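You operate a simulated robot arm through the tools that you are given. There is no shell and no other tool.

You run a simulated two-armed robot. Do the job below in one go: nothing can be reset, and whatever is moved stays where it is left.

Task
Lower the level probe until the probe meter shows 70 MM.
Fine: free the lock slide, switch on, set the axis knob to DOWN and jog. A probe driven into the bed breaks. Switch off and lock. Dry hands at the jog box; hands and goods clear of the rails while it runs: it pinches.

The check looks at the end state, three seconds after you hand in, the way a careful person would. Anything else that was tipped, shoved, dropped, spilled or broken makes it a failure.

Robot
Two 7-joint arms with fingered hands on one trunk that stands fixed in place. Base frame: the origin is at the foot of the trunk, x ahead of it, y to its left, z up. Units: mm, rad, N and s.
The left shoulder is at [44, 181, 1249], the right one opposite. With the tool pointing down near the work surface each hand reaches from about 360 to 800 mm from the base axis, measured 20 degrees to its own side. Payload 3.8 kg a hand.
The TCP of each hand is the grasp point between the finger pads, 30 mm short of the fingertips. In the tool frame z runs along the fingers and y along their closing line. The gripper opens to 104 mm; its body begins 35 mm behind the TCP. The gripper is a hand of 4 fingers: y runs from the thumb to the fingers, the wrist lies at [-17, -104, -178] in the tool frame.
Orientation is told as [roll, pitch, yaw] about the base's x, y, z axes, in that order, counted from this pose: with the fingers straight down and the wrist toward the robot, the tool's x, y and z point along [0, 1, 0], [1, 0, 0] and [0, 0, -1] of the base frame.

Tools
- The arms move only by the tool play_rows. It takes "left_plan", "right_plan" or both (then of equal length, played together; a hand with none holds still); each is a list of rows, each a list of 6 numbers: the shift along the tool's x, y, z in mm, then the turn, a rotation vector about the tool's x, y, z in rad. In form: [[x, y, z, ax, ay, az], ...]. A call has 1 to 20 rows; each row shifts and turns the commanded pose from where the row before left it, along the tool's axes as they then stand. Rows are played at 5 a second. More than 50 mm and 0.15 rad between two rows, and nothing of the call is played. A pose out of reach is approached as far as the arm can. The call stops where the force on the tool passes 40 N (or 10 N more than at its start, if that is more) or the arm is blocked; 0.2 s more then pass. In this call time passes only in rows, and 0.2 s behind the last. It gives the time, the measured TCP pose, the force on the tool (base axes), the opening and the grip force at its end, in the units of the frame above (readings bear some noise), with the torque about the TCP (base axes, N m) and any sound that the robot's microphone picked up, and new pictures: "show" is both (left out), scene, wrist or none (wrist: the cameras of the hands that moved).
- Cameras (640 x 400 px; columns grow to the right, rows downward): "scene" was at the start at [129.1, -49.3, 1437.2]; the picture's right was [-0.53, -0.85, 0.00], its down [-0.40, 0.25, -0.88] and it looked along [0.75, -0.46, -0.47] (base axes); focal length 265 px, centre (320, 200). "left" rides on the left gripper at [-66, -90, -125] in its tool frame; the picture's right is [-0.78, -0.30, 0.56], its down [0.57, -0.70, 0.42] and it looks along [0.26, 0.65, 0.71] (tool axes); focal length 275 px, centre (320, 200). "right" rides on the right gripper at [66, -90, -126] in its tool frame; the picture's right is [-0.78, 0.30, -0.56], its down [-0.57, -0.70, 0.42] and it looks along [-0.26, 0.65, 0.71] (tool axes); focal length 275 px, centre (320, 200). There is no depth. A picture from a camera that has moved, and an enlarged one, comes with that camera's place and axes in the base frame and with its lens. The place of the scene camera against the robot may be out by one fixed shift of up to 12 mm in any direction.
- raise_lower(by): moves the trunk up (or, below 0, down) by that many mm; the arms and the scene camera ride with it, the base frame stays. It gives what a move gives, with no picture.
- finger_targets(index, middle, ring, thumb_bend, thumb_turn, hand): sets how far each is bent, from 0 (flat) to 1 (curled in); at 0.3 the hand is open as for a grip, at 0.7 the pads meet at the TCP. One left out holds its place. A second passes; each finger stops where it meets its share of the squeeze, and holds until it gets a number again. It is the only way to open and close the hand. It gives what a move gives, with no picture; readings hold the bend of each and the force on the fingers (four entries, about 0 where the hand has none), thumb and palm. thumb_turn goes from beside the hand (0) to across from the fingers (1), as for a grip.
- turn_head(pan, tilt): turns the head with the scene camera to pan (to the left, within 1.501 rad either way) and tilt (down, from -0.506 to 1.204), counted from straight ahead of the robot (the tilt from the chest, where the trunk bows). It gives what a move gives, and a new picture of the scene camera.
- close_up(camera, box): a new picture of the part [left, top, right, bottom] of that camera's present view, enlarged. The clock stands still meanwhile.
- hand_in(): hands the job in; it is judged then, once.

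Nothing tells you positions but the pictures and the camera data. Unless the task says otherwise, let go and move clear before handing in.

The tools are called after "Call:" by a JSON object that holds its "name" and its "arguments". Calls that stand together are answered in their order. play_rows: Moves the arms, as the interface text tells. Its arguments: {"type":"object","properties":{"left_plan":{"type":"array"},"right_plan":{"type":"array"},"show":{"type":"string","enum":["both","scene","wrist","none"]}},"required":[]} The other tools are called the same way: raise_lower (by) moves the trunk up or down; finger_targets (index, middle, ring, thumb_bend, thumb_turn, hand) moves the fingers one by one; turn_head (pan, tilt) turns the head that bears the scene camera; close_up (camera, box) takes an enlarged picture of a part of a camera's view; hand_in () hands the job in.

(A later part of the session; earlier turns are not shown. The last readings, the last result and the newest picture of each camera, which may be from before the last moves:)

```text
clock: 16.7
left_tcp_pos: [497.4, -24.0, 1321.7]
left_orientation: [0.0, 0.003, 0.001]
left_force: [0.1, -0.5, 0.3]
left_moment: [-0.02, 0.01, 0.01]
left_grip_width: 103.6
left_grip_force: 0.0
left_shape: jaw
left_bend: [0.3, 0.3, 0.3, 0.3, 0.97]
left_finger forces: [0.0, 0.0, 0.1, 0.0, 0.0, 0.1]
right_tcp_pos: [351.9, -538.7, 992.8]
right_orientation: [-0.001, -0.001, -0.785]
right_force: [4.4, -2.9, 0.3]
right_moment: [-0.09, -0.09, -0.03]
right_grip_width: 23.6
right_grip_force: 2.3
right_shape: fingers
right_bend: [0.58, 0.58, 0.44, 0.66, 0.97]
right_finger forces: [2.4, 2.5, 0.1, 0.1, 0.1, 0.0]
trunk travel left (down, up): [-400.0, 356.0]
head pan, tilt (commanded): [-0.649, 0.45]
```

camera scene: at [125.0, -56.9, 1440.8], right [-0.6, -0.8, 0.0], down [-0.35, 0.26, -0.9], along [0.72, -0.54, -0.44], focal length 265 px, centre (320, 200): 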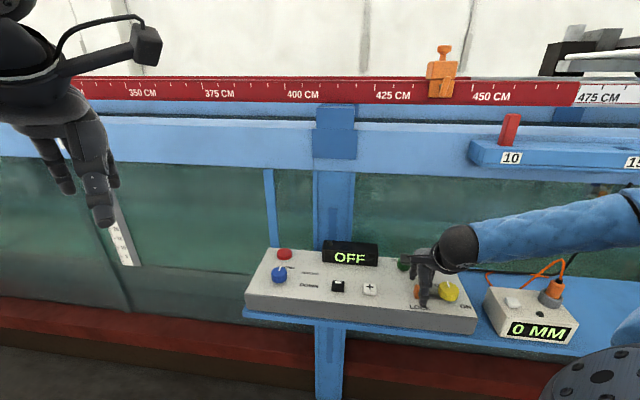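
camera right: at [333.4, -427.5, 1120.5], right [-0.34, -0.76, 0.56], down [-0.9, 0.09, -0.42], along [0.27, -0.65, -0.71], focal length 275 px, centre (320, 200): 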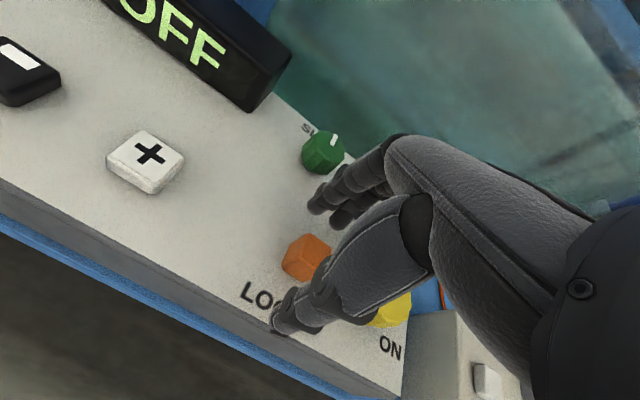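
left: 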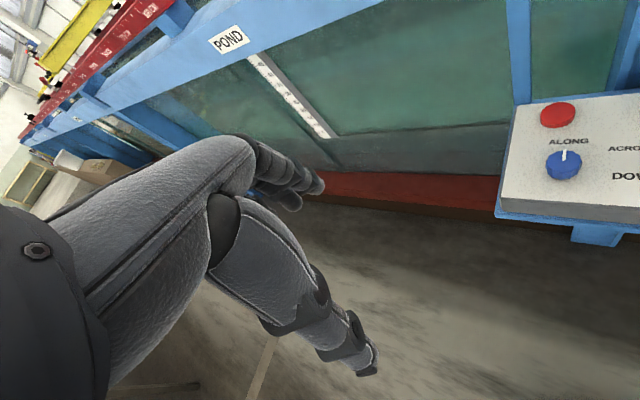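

The thumb still shows no contact, so I look before moving.

Call:
{"name": "close_up", "arguments": {"camera": "right", "box": [240, 180, 360, 310]}}

Call:
{"name": "close_up", "arguments": {"camera": "scene", "box": [405, 260, 465, 320]}}

```text
3.08 times, centred on (300, 245) of right
camera zoom: at [333.7, -427.8, 1120.5], right [-0.34, -0.76, 0.56], down [-0.9, 0.09, -0.42], along [0.27, -0.65, -0.71], focal length 847 px, centre (382, 62)
```

zoom: 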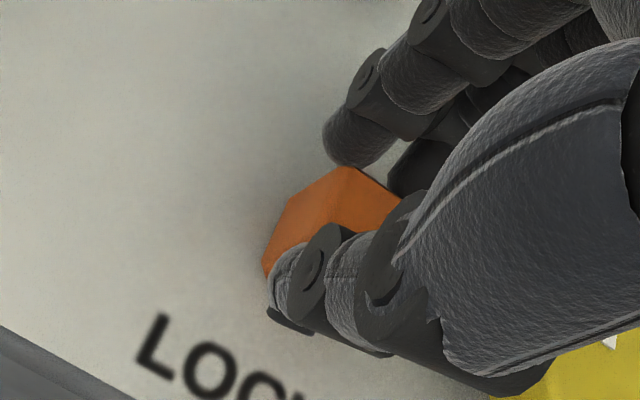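

```text
6.67 times, centred on (435, 290) of scene
camera zoom: at [125.4, -57.3, 1440.8], right [-0.6, -0.8, 0.0], down [-0.35, 0.26, -0.9], along [0.72, -0.54, -0.44], focal length 1766 px, centre (-447, -400)
```

zoom: 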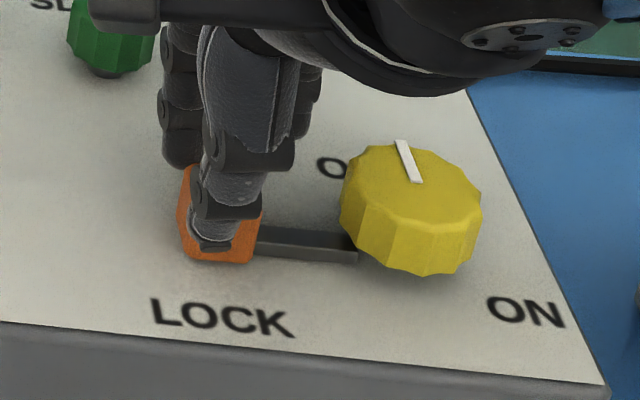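

The thumb sits just in front of the block; I close it a bit further.

Call:
{"name": "finger_targets", "arguments": {"hand": "right", "thumb_bend": 0.74}}

```text
clock: 17.7
left_tcp_pos: [496.6, -22.4, 1322.8]
left_orientation: [-0.001, 0.0, 0.003]
left_force: [0.5, -0.1, 0.3]
left_moment: [0.02, -0.01, -0.01]
left_grip_width: 103.6
left_grip_force: 0.0
left_shape: jaw
left_bend: [0.3, 0.3, 0.3, 0.3, 0.97]
left_finger forces: [0.0, 0.1, 0.0, 0.0, 0.0, 0.0]
right_tcp_pos: [350.4, -538.2, 994.1]
right_orientation: [0.0, 0.001, -0.785]
right_force: [-1.7, 0.5, -0.9]
right_moment: [-0.01, 0.0, 0.07]
right_grip_width: 21.3
right_grip_force: 5.6
right_shape: fingers
right_bend: [0.57, 0.57, 0.44, 0.69, 0.97]
right_finger forces: [2.5, 2.6, 0.0, 0.0, 5.8, 0.0]
trunk travel left (down, up): [-400.0, 356.0]
head pan, tilt (commanded): [-0.649, 0.45]
```

The slide is now held (5.6 N). I draw it left, away from the switch, in small steps and watch the force.

Call:
{"name": "play_rows", "arguments": {"right_plan": [[3, 0, 0, 0, 0, 0], [3, 0, 0, 0, 0, 0], [3, 0, 0, 0, 0, 0]], "show": "both"}}

Call:
{"name": "close_up", "arguments": {"camera": "scene", "box": [405, 260, 465, 320]}}

```text
clock: 18.5
left_tcp_pos: [497.1, -22.2, 1323.5]
left_orientation: [0.001, 0.001, 0.002]
left_force: [-0.4, -1.5, -0.6]
left_moment: [0.02, 0.01, 0.04]
left_grip_width: 103.5
left_grip_force: 0.1
left_shape: jaw
left_bend: [0.3, 0.3, 0.3, 0.3, 0.97]
left_finger forces: [0.1, 0.0, 0.0, 0.0, 0.0, 0.0]
right_tcp_pos: [357.1, -532.1, 993.9]
right_orientation: [-0.001, 0.002, -0.784]
right_force: [-1.2, 2.3, -2.8]
right_moment: [0.03, 0.07, 0.06]
right_grip_width: 21.4
right_grip_force: 5.5
right_shape: fingers
right_bend: [0.57, 0.58, 0.44, 0.69, 0.97]
right_finger forces: [2.1, 2.3, 0.0, 0.0, 6.1, 0.1]
trunk travel left (down, up): [-400.0, 356.0]
head pan, tilt (commanded): [-0.649, 0.45]
camera scene: at [124.8, -56.8, 1440.8], right [-0.6, -0.8, 0.0], down [-0.35, 0.26, -0.9], along [0.72, -0.54, -0.44], focal length 265 px, centre (320, 200)
camera right: at [339.7, -421.1, 1121.0], right [-0.34, -0.76, 0.56], down [-0.9, 0.09, -0.42], along [0.27, -0.65, -0.71], focal length 275 px, centre (320, 200)
```

scene: 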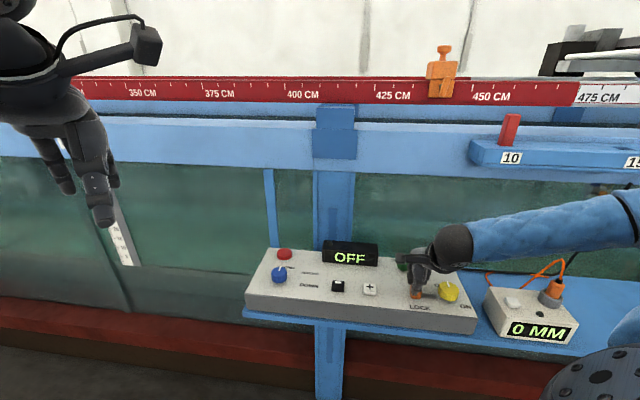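
right: 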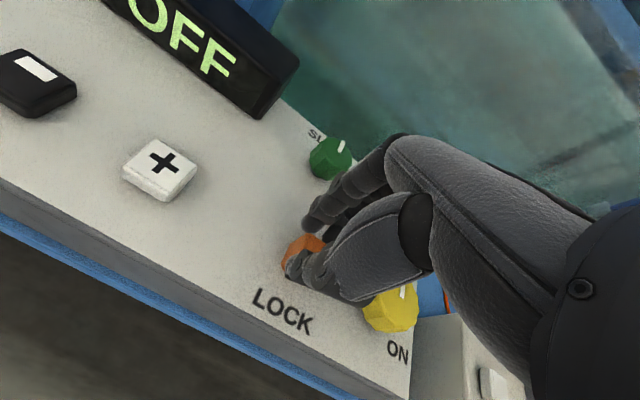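

```text
6.67 times, centred on (435, 290) of scene
camera zoom: at [124.8, -56.8, 1440.8], right [-0.6, -0.8, 0.0], down [-0.35, 0.26, -0.9], along [0.72, -0.54, -0.44], focal length 1766 px, centre (-447, -400)
```

zoom: 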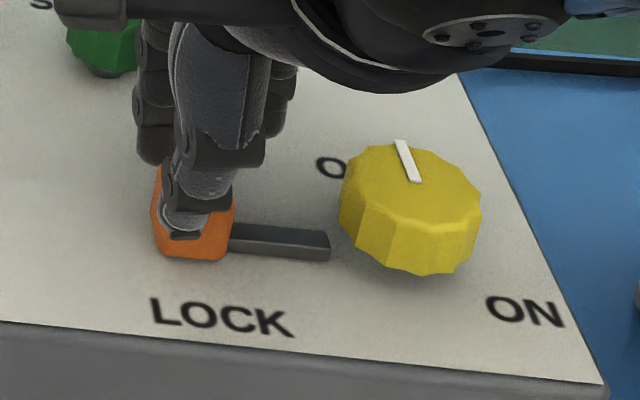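

The bolt withdraws from under the switch with little force. I keep drawing it left to the end of its travel.

Call:
{"name": "play_rows", "arguments": {"right_plan": [[3, 0, 0, 0, 0, 0], [3, 0, 0, 0, 0, 0], [3, 0, 0, 0, 0, 0]], "show": "none"}}

Call:
{"name": "close_up", "arguments": {"camera": "scene", "box": [395, 260, 465, 320]}}

```text
clock: 19.3
left_tcp_pos: [497.2, -21.5, 1322.6]
left_orientation: [0.0, 0.0, 0.002]
left_force: [0.8, 0.5, 0.3]
left_moment: [-0.01, -0.01, -0.02]
left_grip_width: 103.8
left_grip_force: 0.1
left_shape: jaw
left_bend: [0.3, 0.3, 0.3, 0.3, 0.97]
left_finger forces: [0.1, 0.0, 0.0, 0.1, 0.0, 0.1]
right_tcp_pos: [364.2, -525.1, 993.1]
right_orientation: [0.0, -0.002, -0.784]
right_force: [-1.4, 2.8, -0.2]
right_moment: [0.01, -0.01, 0.09]
right_grip_width: 21.4
right_grip_force: 5.8
right_shape: fingers
right_bend: [0.57, 0.58, 0.44, 0.69, 0.97]
right_finger forces: [2.1, 2.5, 0.1, 0.0, 6.9, 0.0]
trunk travel left (down, up): [-400.0, 356.0]
head pan, tilt (commanded): [-0.649, 0.45]
```

```text
6.67 times, centred on (430, 290) of scene
camera zoom: at [124.8, -56.3, 1440.9], right [-0.6, -0.8, 0.0], down [-0.35, 0.26, -0.9], along [0.72, -0.54, -0.44], focal length 1766 px, centre (-413, -400)
```

zoom: 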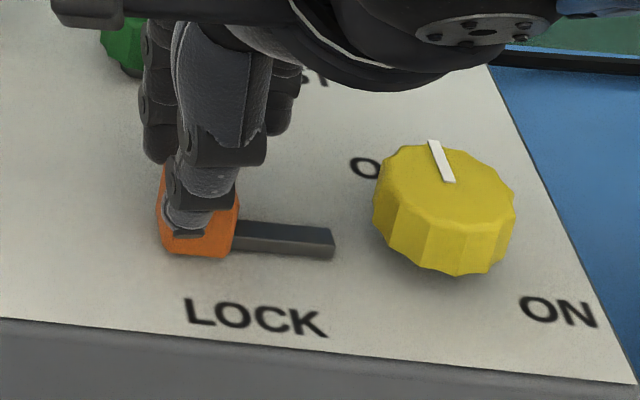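

It keeps sliding freely. A few more steps to find the stop.

Call:
{"name": "play_rows", "arguments": {"right_plan": [[3, 0, 0, 0, 0, 0], [3, 0, 0, 0, 0, 0]], "show": "none"}}

Call:
{"name": "close_up", "arguments": {"camera": "scene", "box": [395, 260, 465, 320]}}

```text
clock: 19.9
left_tcp_pos: [495.5, -23.1, 1323.5]
left_orientation: [0.0, 0.001, 0.001]
left_force: [-0.3, -0.7, -0.1]
left_moment: [0.04, -0.03, 0.01]
left_grip_width: 103.7
left_grip_force: 0.0
left_shape: jaw
left_bend: [0.3, 0.3, 0.3, 0.3, 0.97]
left_finger forces: [0.0, 0.0, 0.1, 0.0, 0.0, 0.0]
right_tcp_pos: [366.2, -523.2, 994.0]
right_orientation: [-0.002, -0.001, -0.788]
right_force: [-5.0, -3.8, 2.2]
right_moment: [-0.1, 0.13, -0.01]
right_grip_width: 21.2
right_grip_force: 6.2
right_shape: fingers
right_bend: [0.57, 0.58, 0.44, 0.69, 0.98]
right_finger forces: [2.5, 2.7, 0.0, 0.1, 7.0, 0.0]
trunk travel left (down, up): [-400.0, 356.0]
head pan, tilt (commanded): [-0.649, 0.45]
```

```text
6.67 times, centred on (430, 290) of scene
camera zoom: at [123.8, -57.3, 1440.9], right [-0.6, -0.8, 0.0], down [-0.35, 0.26, -0.9], along [0.72, -0.54, -0.43], focal length 1766 px, centre (-413, -400)
```

zoom: 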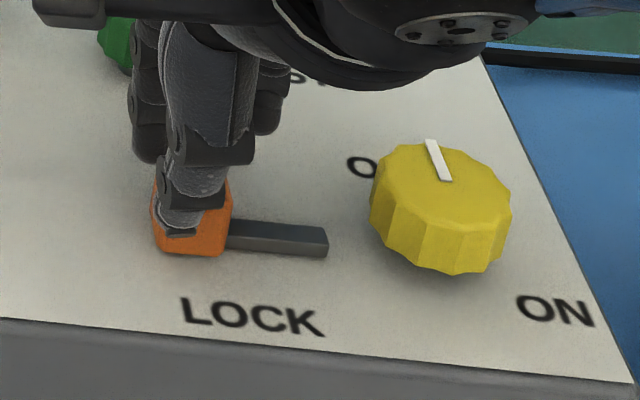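

Resistance rose to about 6 N: the slide is at its end stop and the bolt is clear of the switch. I release and lift.

Call:
{"name": "finger_targets", "arguments": {"hand": "right", "index": 0.42, "middle": 0.42, "ring": 0.42, "thumb_bend": 0.44}}

Call:
{"name": "play_rows", "arguments": {"right_plan": [[0, 0, -20, 0, 0, 0], [0, 0, -25, 0, 0, 0], [0, 0, -25, 0, 0, 0], [0, 0, -25, 0, 0, 0]], "show": "both"}}

Call:
{"name": "close_up", "arguments": {"camera": "scene", "box": [390, 260, 490, 330]}}

Call:
{"name": "close_up", "arguments": {"camera": "right", "box": [180, 200, 360, 350]}}

```text
clock: 20.9
left_tcp_pos: [495.8, -22.5, 1323.3]
left_orientation: [0.001, 0.001, 0.003]
left_force: [0.6, 0.0, 0.0]
left_moment: [-0.01, -0.02, 0.0]
left_grip_width: 103.8
left_grip_force: 0.1
left_shape: jaw
left_bend: [0.3, 0.3, 0.3, 0.3, 0.97]
left_finger forces: [0.1, 0.0, 0.0, 0.0, 0.0, 0.0]
right_tcp_pos: [368.2, -521.3, 993.3]
right_orientation: [0.001, 0.001, -0.786]
right_force: [-0.6, -0.9, 0.0]
right_moment: [0.01, 0.01, 0.01]
right_grip_width: 71.4
right_grip_force: 0.0
right_shape: fingers
right_bend: [0.42, 0.42, 0.42, 0.44, 0.97]
right_finger forces: [0.1, 0.0, 0.0, 0.0, 0.1, 0.0]
trunk travel left (down, up): [-400.0, 356.0]
head pan, tilt (commanded): [-0.649, 0.45]
```

```text
clock: 21.9
left_tcp_pos: [496.7, -23.0, 1324.0]
left_orientation: [0.001, 0.001, 0.001]
left_force: [0.2, -0.5, -0.6]
left_moment: [-0.02, -0.02, 0.0]
left_grip_width: 103.6
left_grip_force: 0.0
left_shape: jaw
left_bend: [0.3, 0.3, 0.3, 0.3, 0.97]
left_finger forces: [0.0, 0.0, 0.0, 0.1, 0.1, 0.0]
right_tcp_pos: [367.0, -519.2, 1089.0]
right_orientation: [0.0, 0.0, -0.785]
right_force: [0.0, 0.6, 0.7]
right_moment: [0.0, 0.0, 0.02]
right_grip_width: 71.1
right_grip_force: 0.1
right_shape: fingers
right_bend: [0.42, 0.42, 0.42, 0.44, 0.97]
right_finger forces: [0.0, 0.0, 0.0, 0.0, 0.0, 0.0]
trunk travel left (down, up): [-400.0, 356.0]
head pan, tilt (commanded): [-0.649, 0.45]
camera scene: at [124.7, -56.5, 1440.9], right [-0.6, -0.8, 0.0], down [-0.35, 0.26, -0.9], along [0.72, -0.54, -0.44], focal length 265 px, centre (320, 200)
camera right: at [348.9, -408.5, 1215.1], right [-0.34, -0.76, 0.56], down [-0.9, 0.09, -0.42], along [0.27, -0.65, -0.71], focal length 275 px, centre (320, 200)
```

scene: 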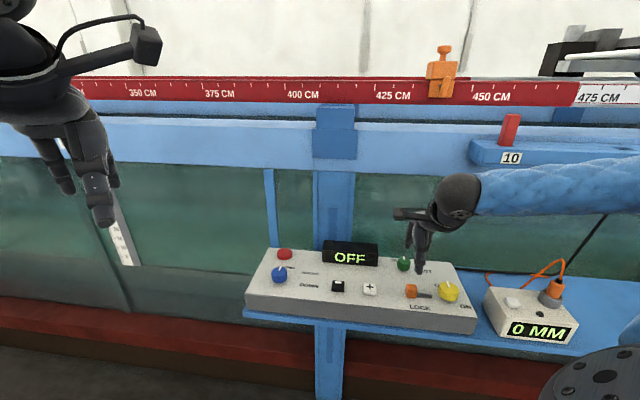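
right: 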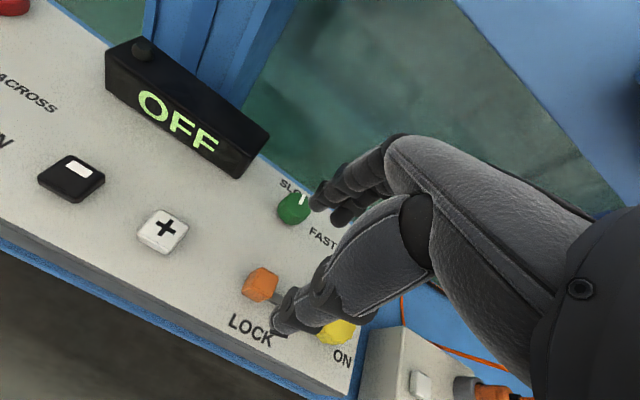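

```text
5.71 times, centred on (440, 295) of scene
camera zoom: at [124.7, -56.5, 1440.9], right [-0.6, -0.8, 0.0], down [-0.35, 0.26, -0.9], along [0.72, -0.54, -0.44], focal length 1514 px, centre (-366, -343)
```

zoom: 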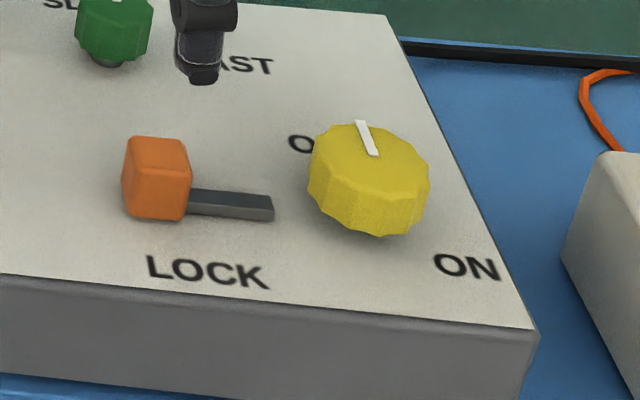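

```text
2.67 times, centred on (270, 275) of right
camera zoom: at [348.9, -408.5, 1215.1], right [-0.34, -0.76, 0.56], down [-0.9, 0.09, -0.42], along [0.27, -0.65, -0.71], focal length 734 px, centre (453, 0)
```

zoom: 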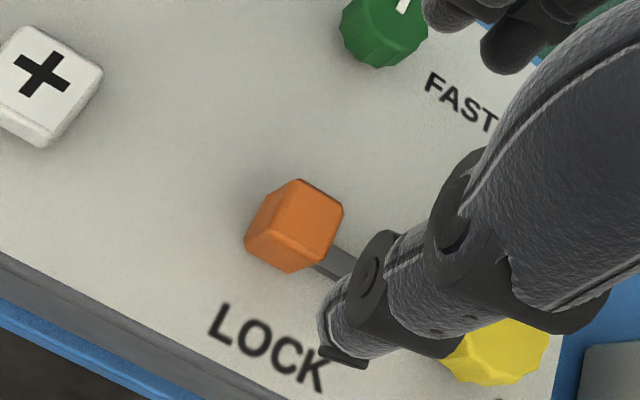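

The slide is free, with the bolt withdrawn from the switch. Next I move the hand over toward the yellow switch to get a clear wrist view of it.

Call:
{"name": "play_rows", "arguments": {"right_plan": [[-30, 0, -5, 0, 0, 0], [-30, 0, -5, 0, 0, 0], [-30, 0, -5, 0, 0, 0]], "show": "wrist"}}

Call:
{"name": "close_up", "arguments": {"camera": "right", "box": [180, 200, 340, 330]}}

Call:
{"name": "close_up", "arguments": {"camera": "scene", "box": [400, 180, 540, 330]}}

```text
clock: 22.7
left_tcp_pos: [496.1, -22.2, 1324.7]
left_orientation: [0.001, 0.0, 0.002]
left_force: [-0.4, -0.1, 0.0]
left_moment: [0.01, 0.03, -0.01]
left_grip_width: 103.8
left_grip_force: 0.0
left_shape: jaw
left_bend: [0.3, 0.3, 0.3, 0.3, 0.97]
left_finger forces: [0.1, 0.0, 0.0, 0.0, 0.1, 0.0]
right_tcp_pos: [302.1, -584.9, 1104.5]
right_orientation: [0.003, 0.0, -0.784]
right_force: [0.1, 0.2, 0.0]
right_moment: [-0.01, -0.01, -0.01]
right_grip_width: 71.3
right_grip_force: 0.0
right_shape: fingers
right_bend: [0.42, 0.42, 0.42, 0.44, 0.97]
right_finger forces: [0.1, 0.1, 0.0, 0.0, 0.0, 0.1]
trunk travel left (down, up): [-400.0, 356.0]
head pan, tilt (commanded): [-0.649, 0.45]
camera right: at [284.1, -473.3, 1232.0], right [-0.34, -0.76, 0.56], down [-0.9, 0.09, -0.43], along [0.27, -0.65, -0.71], focal length 275 px, centre (320, 200)
```

right: 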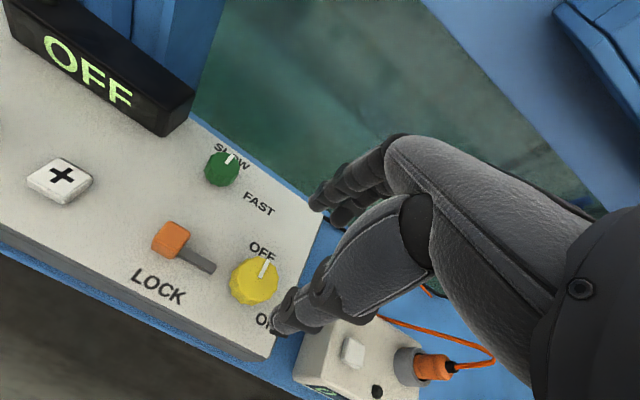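

```text
3.08 times, centred on (260, 265) of right
camera zoom: at [284.1, -473.3, 1232.0], right [-0.34, -0.76, 0.56], down [-0.9, 0.09, -0.43], along [0.27, -0.65, -0.71], focal length 847 px, centre (505, 0)
```

zoom: 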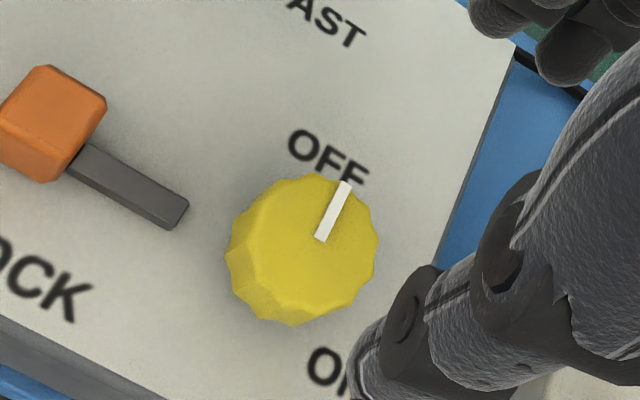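

```text
2.67 times, centred on (470, 255) of scene
camera zoom: at [123.8, -56.5, 1441.0], right [-0.6, -0.8, 0.0], down [-0.35, 0.26, -0.9], along [0.72, -0.54, -0.43], focal length 706 px, centre (-80, 53)
```

zoom: 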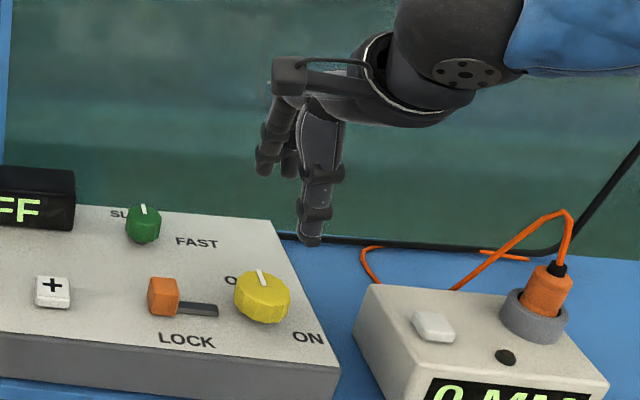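

The yellow switch points to OFF (straight back) with ON about 120–125° clockwise, centred near x'=-201, y'=638 in the box frame. I pre-turn the hand counter-clockwise and lower over the switch so the thumb avoids the bolt end while turning.

Call:
{"name": "play_rows", "arguments": {"right_plan": [[-1, 4, 5, 0, 0, 0], [0, 4, 10, 0, 0, 0], [0, 4, 15, 0, 0, 0], [0, 0, 15, 0, 0, -0.15], [0, 0, 10, 0, 0, -0.15], [0, 0, 10, 0, 0, -0.15], [0, 0, 5, 0, 0, -0.15]], "show": "both"}}

Call:
{"name": "close_up", "arguments": {"camera": "scene", "box": [390, 200, 510, 330]}}

Call:
{"name": "close_up", "arguments": {"camera": "right", "box": [180, 150, 380, 350]}}

```text
clock: 24.3
left_tcp_pos: [495.9, -24.0, 1323.4]
left_orientation: [0.002, 0.0, 0.003]
left_force: [-0.4, -0.8, 0.0]
left_moment: [0.0, -0.01, 0.01]
left_grip_width: 103.5
left_grip_force: 0.2
left_shape: jaw
left_bend: [0.3, 0.3, 0.3, 0.3, 0.97]
left_finger forces: [0.0, 0.0, 0.0, 0.0, 0.1, 0.1]
right_tcp_pos: [312.1, -595.1, 1032.4]
right_orientation: [0.001, -0.002, -0.187]
right_force: [0.0, -0.6, -0.4]
right_moment: [0.03, -0.04, -0.03]
right_grip_width: 71.5
right_grip_force: 0.1
right_shape: fingers
right_bend: [0.42, 0.42, 0.42, 0.44, 0.97]
right_finger forces: [0.0, 0.1, 0.1, 0.0, 0.0, 0.0]
trunk travel left (down, up): [-400.0, 356.0]
head pan, tilt (commanded): [-0.649, 0.45]
camera scene: at [124.0, -57.8, 1440.9], right [-0.6, -0.8, 0.0], down [-0.35, 0.26, -0.9], along [0.72, -0.54, -0.44], focal length 265 px, centre (320, 200)
camera right: at [234.8, -513.4, 1159.4], right [0.15, -0.82, 0.56], down [-0.79, -0.43, -0.43], along [0.59, -0.38, -0.71], focal length 275 px, centre (320, 200)
```

scene: 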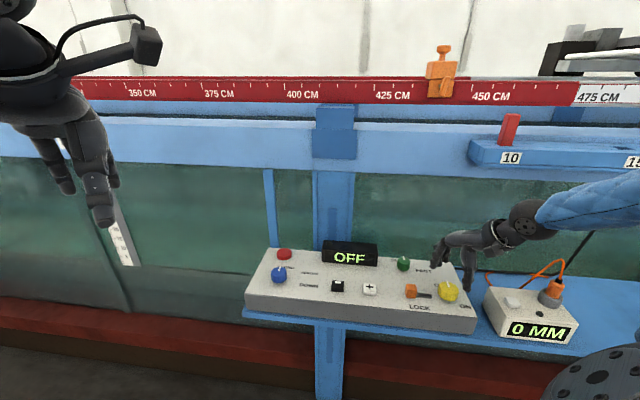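
right: 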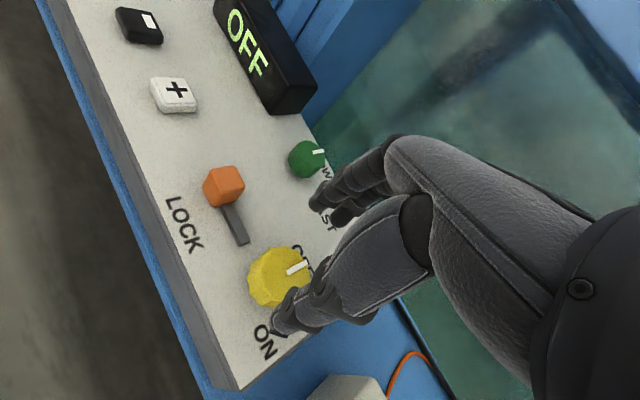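

```text
3.08 times, centred on (450, 265) of scene
camera zoom: at [124.0, -57.8, 1440.9], right [-0.6, -0.8, 0.0], down [-0.35, 0.26, -0.9], along [0.72, -0.54, -0.44], focal length 815 px, centre (-80, 0)
```

zoom: 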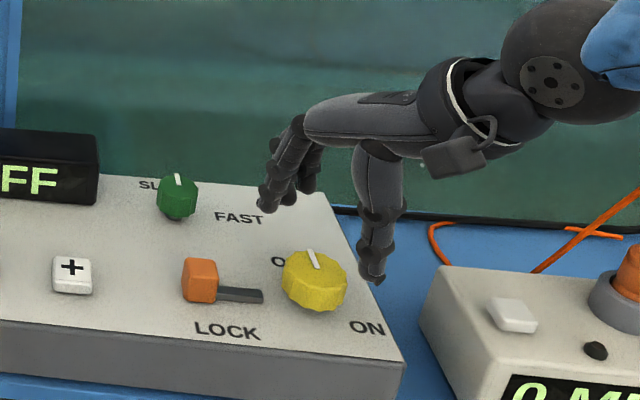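

```text
2.00 times, centred on (280, 250) of right
camera zoom: at [234.8, -513.4, 1159.4], right [0.15, -0.82, 0.56], down [-0.79, -0.43, -0.43], along [0.59, -0.38, -0.71], focal length 551 px, centre (400, 100)
```

zoom: 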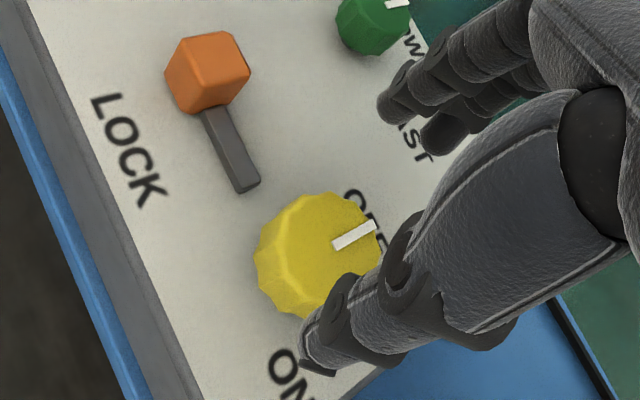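

The hand is centred over the switch with thumb front-right and fingers behind. I lower to grip height and close gently.

Call:
{"name": "play_rows", "arguments": {"right_plan": [[0, 0, 12, 0, 0, 0], [0, 0, 12, 0, 0, 0], [0, 0, 12, 0, 0, 0]], "show": "none"}}

Call:
{"name": "finger_targets", "arguments": {"hand": "right", "index": 0.56, "middle": 0.56, "ring": 0.56, "thumb_bend": 0.64}}

Call:
{"name": "close_up", "arguments": {"camera": "right", "box": [180, 150, 380, 350]}}

Call:
{"name": "close_up", "arguments": {"camera": "scene", "box": [400, 230, 500, 330]}}

```text
clock: 25.1
left_tcp_pos: [496.3, -21.9, 1322.7]
left_orientation: [0.0, 0.001, 0.002]
left_force: [-0.1, 0.5, 0.2]
left_moment: [-0.01, -0.02, 0.0]
left_grip_width: 103.7
left_grip_force: 0.1
left_shape: jaw
left_bend: [0.3, 0.3, 0.3, 0.3, 0.97]
left_finger forces: [0.0, 0.0, 0.0, 0.0, 0.1, 0.1]
right_tcp_pos: [312.1, -594.1, 994.5]
right_orientation: [0.0, 0.0, -0.184]
right_force: [-0.4, -0.8, -0.7]
right_moment: [-0.01, 0.03, 0.0]
right_grip_width: 71.4
right_grip_force: 0.0
right_shape: fingers
right_bend: [0.42, 0.42, 0.42, 0.44, 0.97]
right_finger forces: [0.0, 0.1, 0.0, 0.1, 0.0, 0.1]
trunk travel left (down, up): [-400.0, 356.0]
head pan, tilt (commanded): [-0.649, 0.45]
```

```text
clock: 26.1
left_tcp_pos: [495.2, -21.2, 1322.9]
left_orientation: [0.0, 0.001, 0.002]
left_force: [0.3, 0.0, -0.8]
left_moment: [0.03, 0.01, 0.03]
left_grip_width: 103.3
left_grip_force: 0.0
left_shape: jaw
left_bend: [0.3, 0.3, 0.3, 0.3, 0.97]
left_finger forces: [0.1, 0.1, 0.1, 0.1, 0.0, 0.1]
right_tcp_pos: [311.5, -592.1, 995.7]
right_orientation: [0.0, 0.0, -0.184]
right_force: [-7.4, 2.5, -2.6]
right_moment: [0.01, 0.16, -0.01]
right_grip_width: 39.0
right_grip_force: 4.2
right_shape: fingers
right_bend: [0.56, 0.56, 0.56, 0.57, 0.96]
right_finger forces: [0.1, 0.3, 0.0, 0.0, 7.1, 0.0]
trunk travel left (down, up): [-400.0, 356.0]
head pan, tilt (commanded): [-0.649, 0.45]
```

```text
2.00 times, centred on (280, 250) of right
camera zoom: at [234.4, -511.2, 1122.6], right [0.15, -0.82, 0.56], down [-0.8, -0.43, -0.42], along [0.59, -0.38, -0.71], focal length 551 px, centre (400, 100)
```

zoom: 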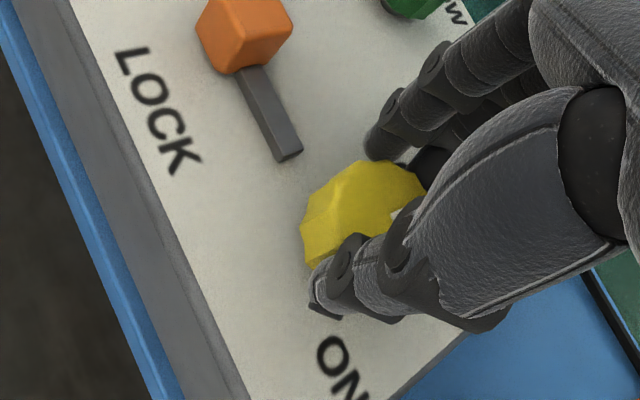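

```text
4.00 times, centred on (450, 280) of scene
camera zoom: at [123.8, -56.6, 1440.9], right [-0.6, -0.8, 0.0], down [-0.35, 0.26, -0.9], along [0.72, -0.54, -0.43], focal length 1060 px, centre (-200, -120)
```

zoom: 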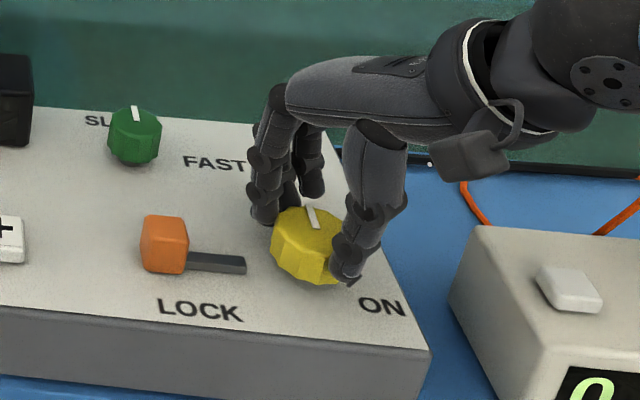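

Thumb is on the knob; I bring the fingers in to complete the grip.

Call:
{"name": "finger_targets", "arguments": {"hand": "right", "index": 0.64, "middle": 0.64, "ring": 0.64, "thumb_bend": 0.64}}

```text
clock: 27.1
left_tcp_pos: [497.6, -23.2, 1323.3]
left_orientation: [0.0, 0.001, 0.002]
left_force: [0.6, -0.5, -0.2]
left_moment: [0.02, -0.02, -0.04]
left_grip_width: 103.5
left_grip_force: 0.2
left_shape: jaw
left_bend: [0.3, 0.3, 0.3, 0.3, 0.97]
left_finger forces: [0.0, 0.0, 0.0, 0.1, 0.1, 0.0]
right_tcp_pos: [313.0, -593.8, 995.5]
right_orientation: [0.0, -0.002, -0.186]
right_force: [3.4, -0.8, -0.6]
right_moment: [-0.01, -0.13, 0.01]
right_grip_width: 36.6
right_grip_force: 9.2
right_shape: fingers
right_bend: [0.59, 0.6, 0.64, 0.56, 0.96]
right_finger forces: [4.8, 5.5, 0.0, 0.0, 7.4, 0.1]
trunk travel left (down, up): [-400.0, 356.0]
head pan, tilt (commanded): [-0.649, 0.45]
```

Good grip (9 N). I turn the switch clockwise a little and check that it follows.

Call:
{"name": "play_rows", "arguments": {"right_plan": [[0, 0, 0, 0, 0, 0.1], [0, 0, 0, 0, 0, 0.1], [0, 0, 0, 0, 0, 0.1], [0, 0, 0, 0, 0, 0.1]], "show": "wrist"}}

Call:
{"name": "close_up", "arguments": {"camera": "scene", "box": [400, 230, 500, 330]}}

```text
clock: 28.1
left_tcp_pos: [497.2, -23.2, 1323.6]
left_orientation: [0.0, 0.003, 0.004]
left_force: [-0.1, 0.1, 0.5]
left_moment: [0.02, -0.02, -0.03]
left_grip_width: 103.7
left_grip_force: 0.1
left_shape: jaw
left_bend: [0.3, 0.3, 0.3, 0.3, 0.97]
left_finger forces: [0.0, 0.0, 0.0, 0.0, 0.0, 0.0]
right_tcp_pos: [313.2, -595.3, 994.4]
right_orientation: [0.001, 0.0, -0.586]
right_force: [4.7, -0.8, -2.3]
right_moment: [-0.09, -0.14, 0.06]
right_grip_width: 36.8
right_grip_force: 8.4
right_shape: fingers
right_bend: [0.58, 0.59, 0.64, 0.57, 0.96]
right_finger forces: [5.8, 6.0, 0.0, 0.0, 6.5, 0.0]
trunk travel left (down, up): [-400.0, 356.0]
head pan, tilt (commanded): [-0.649, 0.45]
camera right: at [273.5, -489.4, 1123.3], right [-0.18, -0.81, 0.56], down [-0.9, -0.09, -0.42], along [0.39, -0.58, -0.71], focal length 275 px, centre (320, 200)
```

right: 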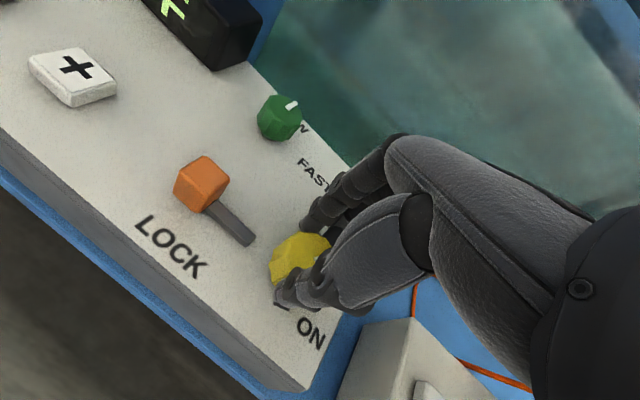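

```text
4.00 times, centred on (450, 280) of scene
camera zoom: at [125.9, -57.0, 1440.7], right [-0.6, -0.8, 0.0], down [-0.35, 0.26, -0.9], along [0.72, -0.54, -0.44], focal length 1060 px, centre (-200, -120)
```

zoom: 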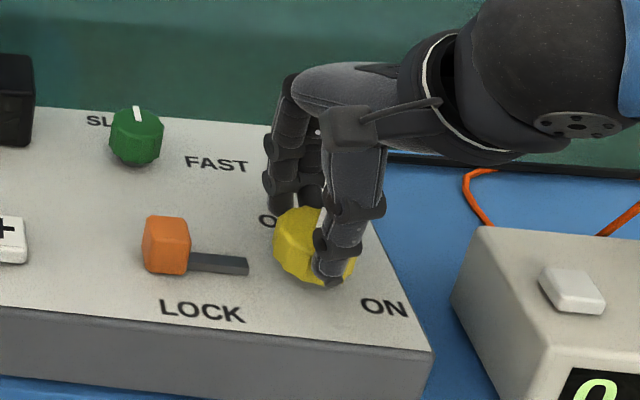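

The knob follows with almost no torque. I continue the turn.

Call:
{"name": "play_rows", "arguments": {"right_plan": [[0, 0, 0, 0, 0, 0.1], [0, 0, 0, 0, 0, 0.1], [0, 0, 0, 0, 0, 0.1], [0, 0, 0, 0, 0, 0.1], [0, 0, 0, 0, 0, 0.1], [0, 0, 0, 0, 0, 0.1], [0, 0, 0, 0, 0, 0.1]], "show": "both"}}

Call:
{"name": "close_up", "arguments": {"camera": "scene", "box": [400, 230, 500, 330]}}

```text
clock: 29.7
left_tcp_pos: [497.1, -24.5, 1323.1]
left_orientation: [0.0, 0.001, 0.002]
left_force: [-0.5, -0.4, -0.3]
left_moment: [-0.03, 0.01, 0.0]
left_grip_width: 103.7
left_grip_force: 0.1
left_shape: jaw
left_bend: [0.3, 0.3, 0.3, 0.3, 0.97]
left_finger forces: [0.0, 0.0, 0.0, 0.0, 0.0, 0.0]
right_tcp_pos: [311.6, -596.1, 997.1]
right_orientation: [0.0, 0.001, -1.287]
right_force: [4.0, -5.2, -2.6]
right_moment: [-0.2, -0.13, 0.03]
right_grip_width: 36.7
right_grip_force: 9.3
right_shape: fingers
right_bend: [0.57, 0.59, 0.64, 0.58, 0.96]
right_finger forces: [6.2, 6.6, 0.0, 0.0, 6.2, 0.0]
trunk travel left (down, up): [-400.0, 356.0]
head pan, tilt (commanded): [-0.649, 0.45]
camera scene: at [125.7, -57.8, 1440.7], right [-0.6, -0.8, 0.0], down [-0.35, 0.26, -0.9], along [0.72, -0.54, -0.44], focal length 265 px, centre (320, 200)
camera right: at [349.5, -490.5, 1123.4], right [-0.66, -0.5, 0.56], down [-0.75, 0.51, -0.42], along [-0.07, -0.7, -0.71], focal length 275 px, centre (320, 200)
```

scene: 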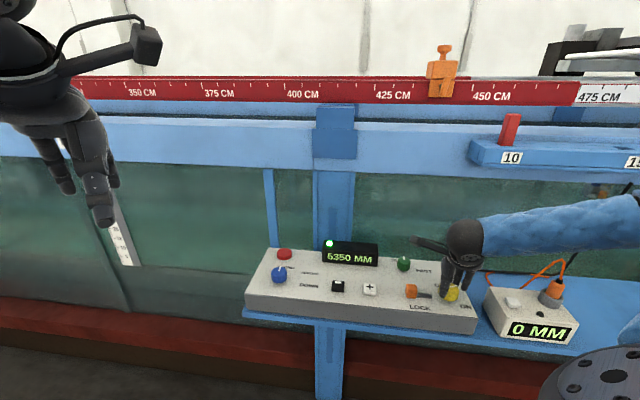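
right: 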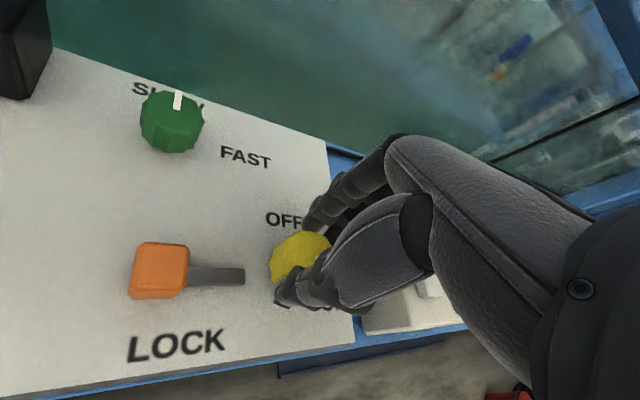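

```text
4.00 times, centred on (450, 280) of scene
camera zoom: at [125.7, -57.8, 1440.7], right [-0.6, -0.8, 0.0], down [-0.35, 0.26, -0.9], along [0.72, -0.54, -0.44], focal length 1060 px, centre (-200, -120)
```

zoom: 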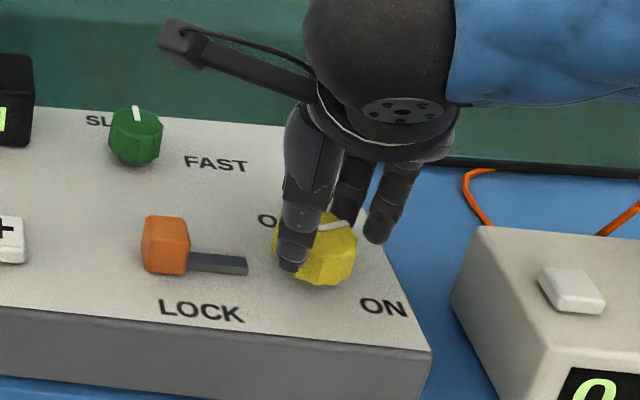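

The display lit up ("5350 MM", green lamp) while the pointer is about halfway; I regrip to take the switch fully to ON.

Call:
{"name": "close_up", "arguments": {"camera": "scene", "box": [310, 230, 390, 275]}}

Call:
{"name": "finger_targets", "arguments": {"hand": "right", "index": 0.42, "middle": 0.42, "ring": 0.42, "thumb_bend": 0.42}}

Call:
{"name": "play_rows", "arguments": {"right_plan": [[0, 0, -20, 0, 0, 0], [0, 0, -10, 0, 0, -0.13], [0, 0, 0, 0, 0, -0.13], [0, 0, 0, 0, 0, -0.13], [0, 0, 0, 0, 0, -0.13], [0, 0, 0, 0, 0, -0.13], [0, 0, 0, 0, 0, -0.13], [0, 0, 0, 0, 0, -0.13], [0, 0, 0, 0, 0, -0.13]], "show": "both"}}

Call:
{"name": "close_up", "arguments": {"camera": "scene", "box": [400, 230, 500, 330]}}

Call:
{"name": "close_up", "arguments": {"camera": "right", "box": [180, 150, 380, 350]}}

```text
8.00 times, centred on (350, 252) of scene
camera zoom: at [125.7, -57.8, 1440.7], right [-0.6, -0.8, 0.0], down [-0.35, 0.26, -0.9], along [0.72, -0.54, -0.44], focal length 2119 px, centre (80, -220)
```

zoom: 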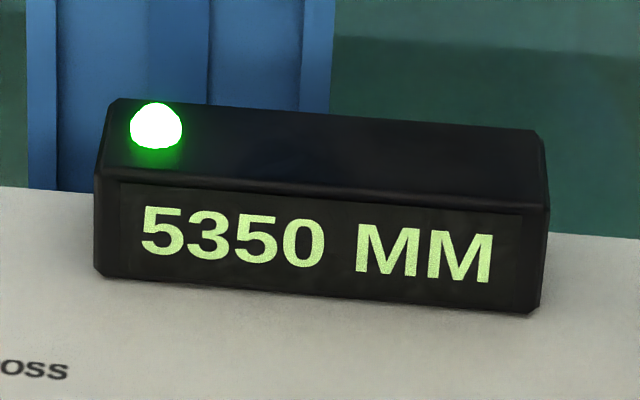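

```text
clock: 30.7
left_tcp_pos: [496.9, -23.1, 1323.2]
left_orientation: [0.001, 0.002, 0.001]
left_force: [0.6, 0.3, -0.5]
left_moment: [0.03, 0.02, 0.01]
left_grip_width: 103.6
left_grip_force: 0.1
left_shape: jaw
left_bend: [0.3, 0.3, 0.3, 0.3, 0.97]
left_finger forces: [0.0, 0.0, 0.0, 0.0, 0.0, 0.0]
right_tcp_pos: [312.1, -594.0, 996.8]
right_orientation: [0.001, 0.001, -1.284]
right_force: [0.0, 0.7, -0.1]
right_moment: [0.01, 0.02, 0.0]
right_grip_width: 73.7
right_grip_force: 0.1
right_shape: fingers
right_bend: [0.42, 0.42, 0.42, 0.42, 0.97]
right_finger forces: [0.1, 0.1, 0.0, 0.0, 0.0, 0.0]
trunk travel left (down, up): [-400.0, 356.0]
head pan, tilt (commanded): [-0.649, 0.45]
```

```text
clock: 32.7
left_tcp_pos: [498.1, -21.9, 1323.1]
left_orientation: [-0.001, 0.001, 0.002]
left_force: [0.6, 0.5, 0.4]
left_moment: [0.04, 0.03, 0.02]
left_grip_width: 103.5
left_grip_force: 0.1
left_shape: jaw
left_bend: [0.3, 0.3, 0.3, 0.3, 0.97]
left_finger forces: [0.0, 0.0, 0.0, 0.0, 0.0, 0.1]
right_tcp_pos: [313.3, -593.6, 1026.3]
right_orientation: [-0.002, 0.002, -0.244]
right_force: [0.7, 0.7, 0.0]
right_moment: [-0.03, 0.02, 0.01]
right_grip_width: 74.2
right_grip_force: 0.1
right_shape: fingers
right_bend: [0.42, 0.42, 0.42, 0.42, 0.97]
right_finger forces: [0.0, 0.0, 0.0, 0.1, 0.0, 0.1]
trunk travel left (down, up): [-400.0, 356.0]
head pan, tilt (commanded): [-0.649, 0.45]
camera scene: at [126.1, -56.0, 1440.7], right [-0.6, -0.8, 0.0], down [-0.35, 0.26, -0.9], along [0.72, -0.54, -0.44], focal length 265 px, centre (320, 200)
camera right: at [240.7, -508.3, 1153.8], right [0.1, -0.82, 0.56], down [-0.82, -0.39, -0.42], along [0.56, -0.41, -0.71], focal length 275 px, centre (320, 200)
```

scene: 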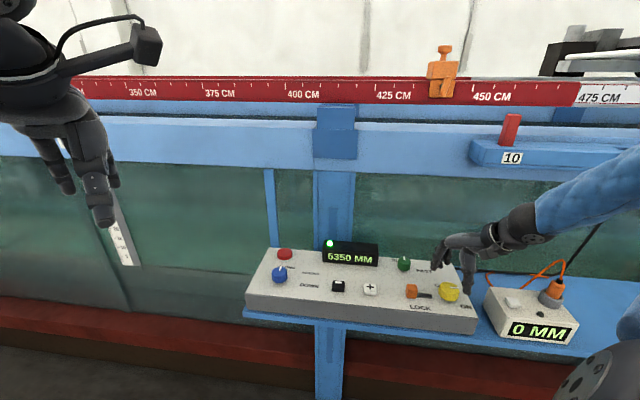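
right: 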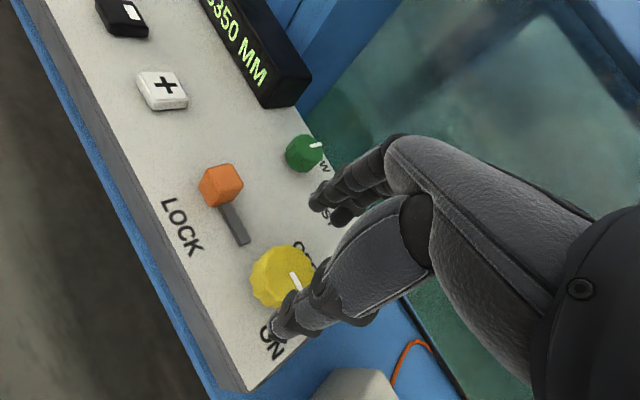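

```text
4.00 times, centred on (450, 280) of scene
camera zoom: at [126.1, -56.0, 1440.7], right [-0.6, -0.8, 0.0], down [-0.35, 0.26, -0.9], along [0.72, -0.54, -0.44], focal length 1060 px, centre (-200, -120)
```

zoom: 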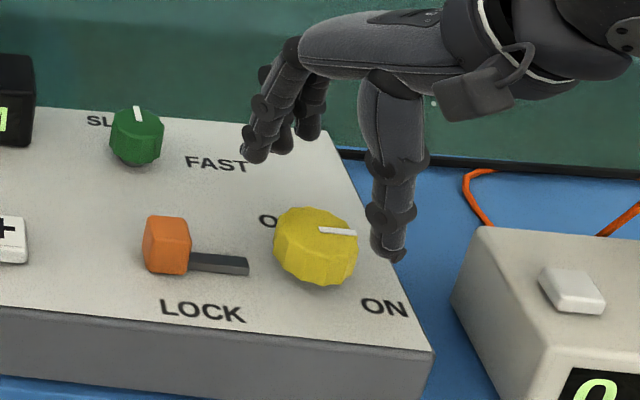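

```text
2.00 times, centred on (280, 250) of right
camera zoom: at [240.7, -508.3, 1153.8], right [0.1, -0.82, 0.56], down [-0.82, -0.39, -0.42], along [0.56, -0.41, -0.71], focal length 551 px, centre (400, 100)
```

zoom: 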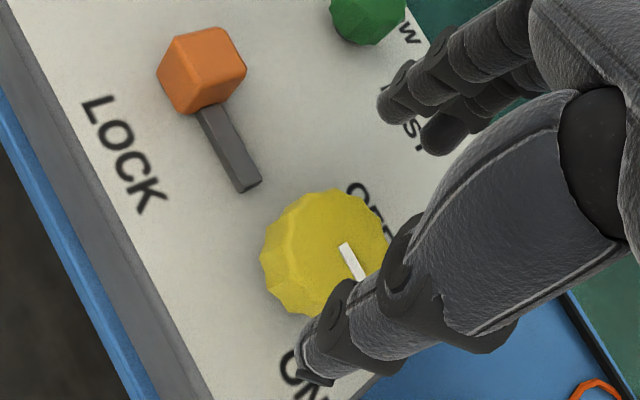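

The display is lit and the pointer settled at a quarter turn, so the box is on. Next I raise the right hand and carry it to above the blue axis knob at the left end, moving the left hand a bit further away for clearance.

Call:
{"name": "play_rows", "arguments": {"right_plan": [[0, 0, -35, 0, 0, 0], [0, 0, -35, 0, 0, 0], [35, 20, 0, 0, 0, 0], [35, 20, 0, 0, 0, 0], [35, 20, 0, 0, 0, 0], [35, 20, 0, 0, 0, 0], [35, 20, 0, 0, 0, 0], [35, 20, 0, 0, 0, 0], [35, 20, 0, 0, 0, 0], [35, 20, 0, 0, 0, 0]], "left_plan": [[15, 0, 0, 0, 0, 0], [15, 0, 0, 0, 0, 0], [15, 0, 0, 0, 0, 0], [15, 0, 0, 0, 0, 0], [15, 0, 0, 0, 0, 0], [15, 0, 0, 0, 0, 0], [15, 0, 0, 0, 0, 0], [15, 0, 0, 0, 0, 0], [15, 0, 0, 0, 0, 0], [15, 0, 0, 0, 0, 0]], "show": "both"}}

```text
clock: 34.9
left_tcp_pos: [498.1, 128.9, 1323.5]
left_orientation: [0.001, 0.002, 0.0]
left_force: [-0.3, 0.0, 0.8]
left_moment: [-0.02, -0.01, 0.01]
left_grip_width: 103.5
left_grip_force: 0.1
left_shape: jaw
left_bend: [0.3, 0.3, 0.3, 0.3, 0.97]
left_finger forces: [0.1, 0.0, 0.0, 0.1, 0.1, 0.0]
right_tcp_pos: [535.6, -359.2, 1096.2]
right_orientation: [0.0, 0.002, -0.247]
right_force: [0.0, -0.3, 0.8]
right_moment: [-0.01, 0.02, 0.01]
right_grip_width: 74.0
right_grip_force: 0.0
right_shape: fingers
right_bend: [0.42, 0.42, 0.42, 0.42, 0.97]
right_finger forces: [0.0, 0.0, 0.1, 0.0, 0.0, 0.0]
trunk travel left (down, up): [-400.0, 356.0]
head pan, tilt (commanded): [-0.649, 0.45]
camera scene: at [126.0, -55.4, 1440.8], right [-0.6, -0.8, 0.0], down [-0.35, 0.26, -0.9], along [0.72, -0.54, -0.44], focal length 265 px, centre (320, 200)
camera right: at [464.3, -273.5, 1222.6], right [0.1, -0.82, 0.56], down [-0.82, -0.39, -0.42], along [0.56, -0.42, -0.71], focal length 275 px, centre (320, 200)
camera left: at [408.0, 61.8, 1450.2], right [-0.3, -0.78, -0.56], down [-0.7, 0.57, -0.42], along [0.65, 0.26, -0.72], focal length 275 px, centre (320, 200)
```

scene: 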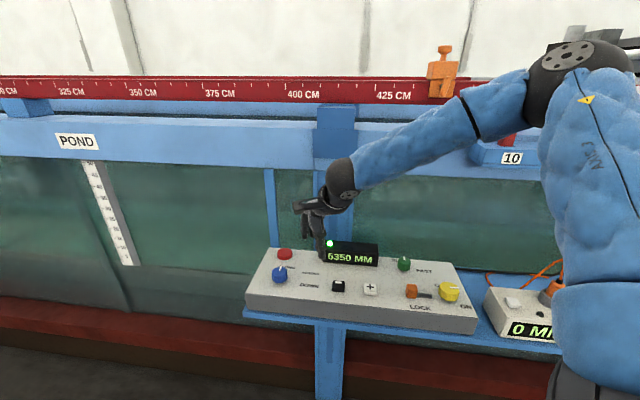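
right: 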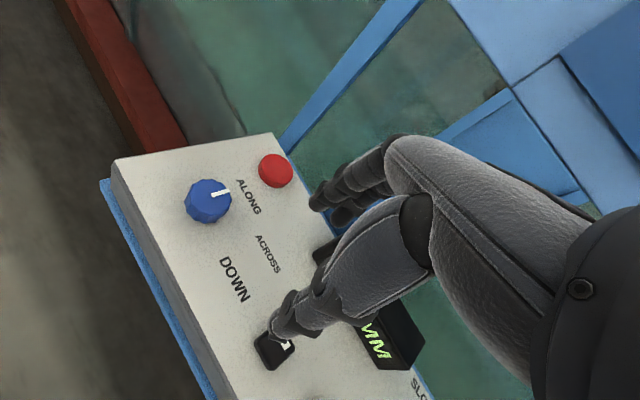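
left: 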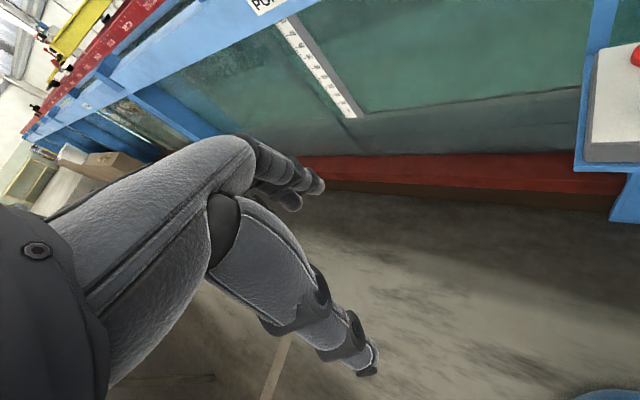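

The blue knob and labels are clearly in view. I zoom in to get its centre, pointer angle and label angles.

Call:
{"name": "close_up", "arguments": {"camera": "right", "box": [150, 130, 310, 310]}}

Call:
{"name": "close_up", "arguments": {"camera": "scene", "box": [240, 230, 380, 320]}}

```text
2.22 times, centred on (230, 220) of right
camera zoom: at [464.3, -273.5, 1222.6], right [0.1, -0.82, 0.56], down [-0.82, -0.39, -0.42], along [0.56, -0.42, -0.71], focal length 612 px, centre (520, 156)
```

zoom: 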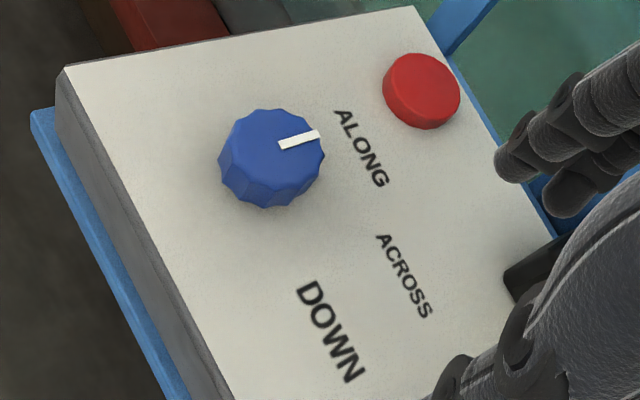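

```text
4.44 times, centred on (310, 275) of scene
camera zoom: at [126.0, -55.4, 1440.8], right [-0.6, -0.8, 0.0], down [-0.35, 0.26, -0.9], along [0.72, -0.54, -0.44], focal length 1177 px, centre (364, -133)
```

zoom: 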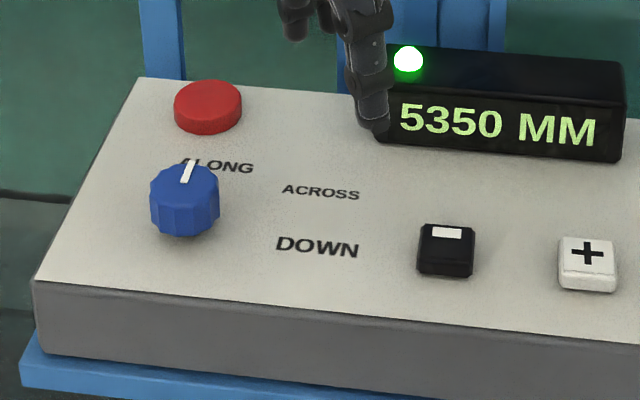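

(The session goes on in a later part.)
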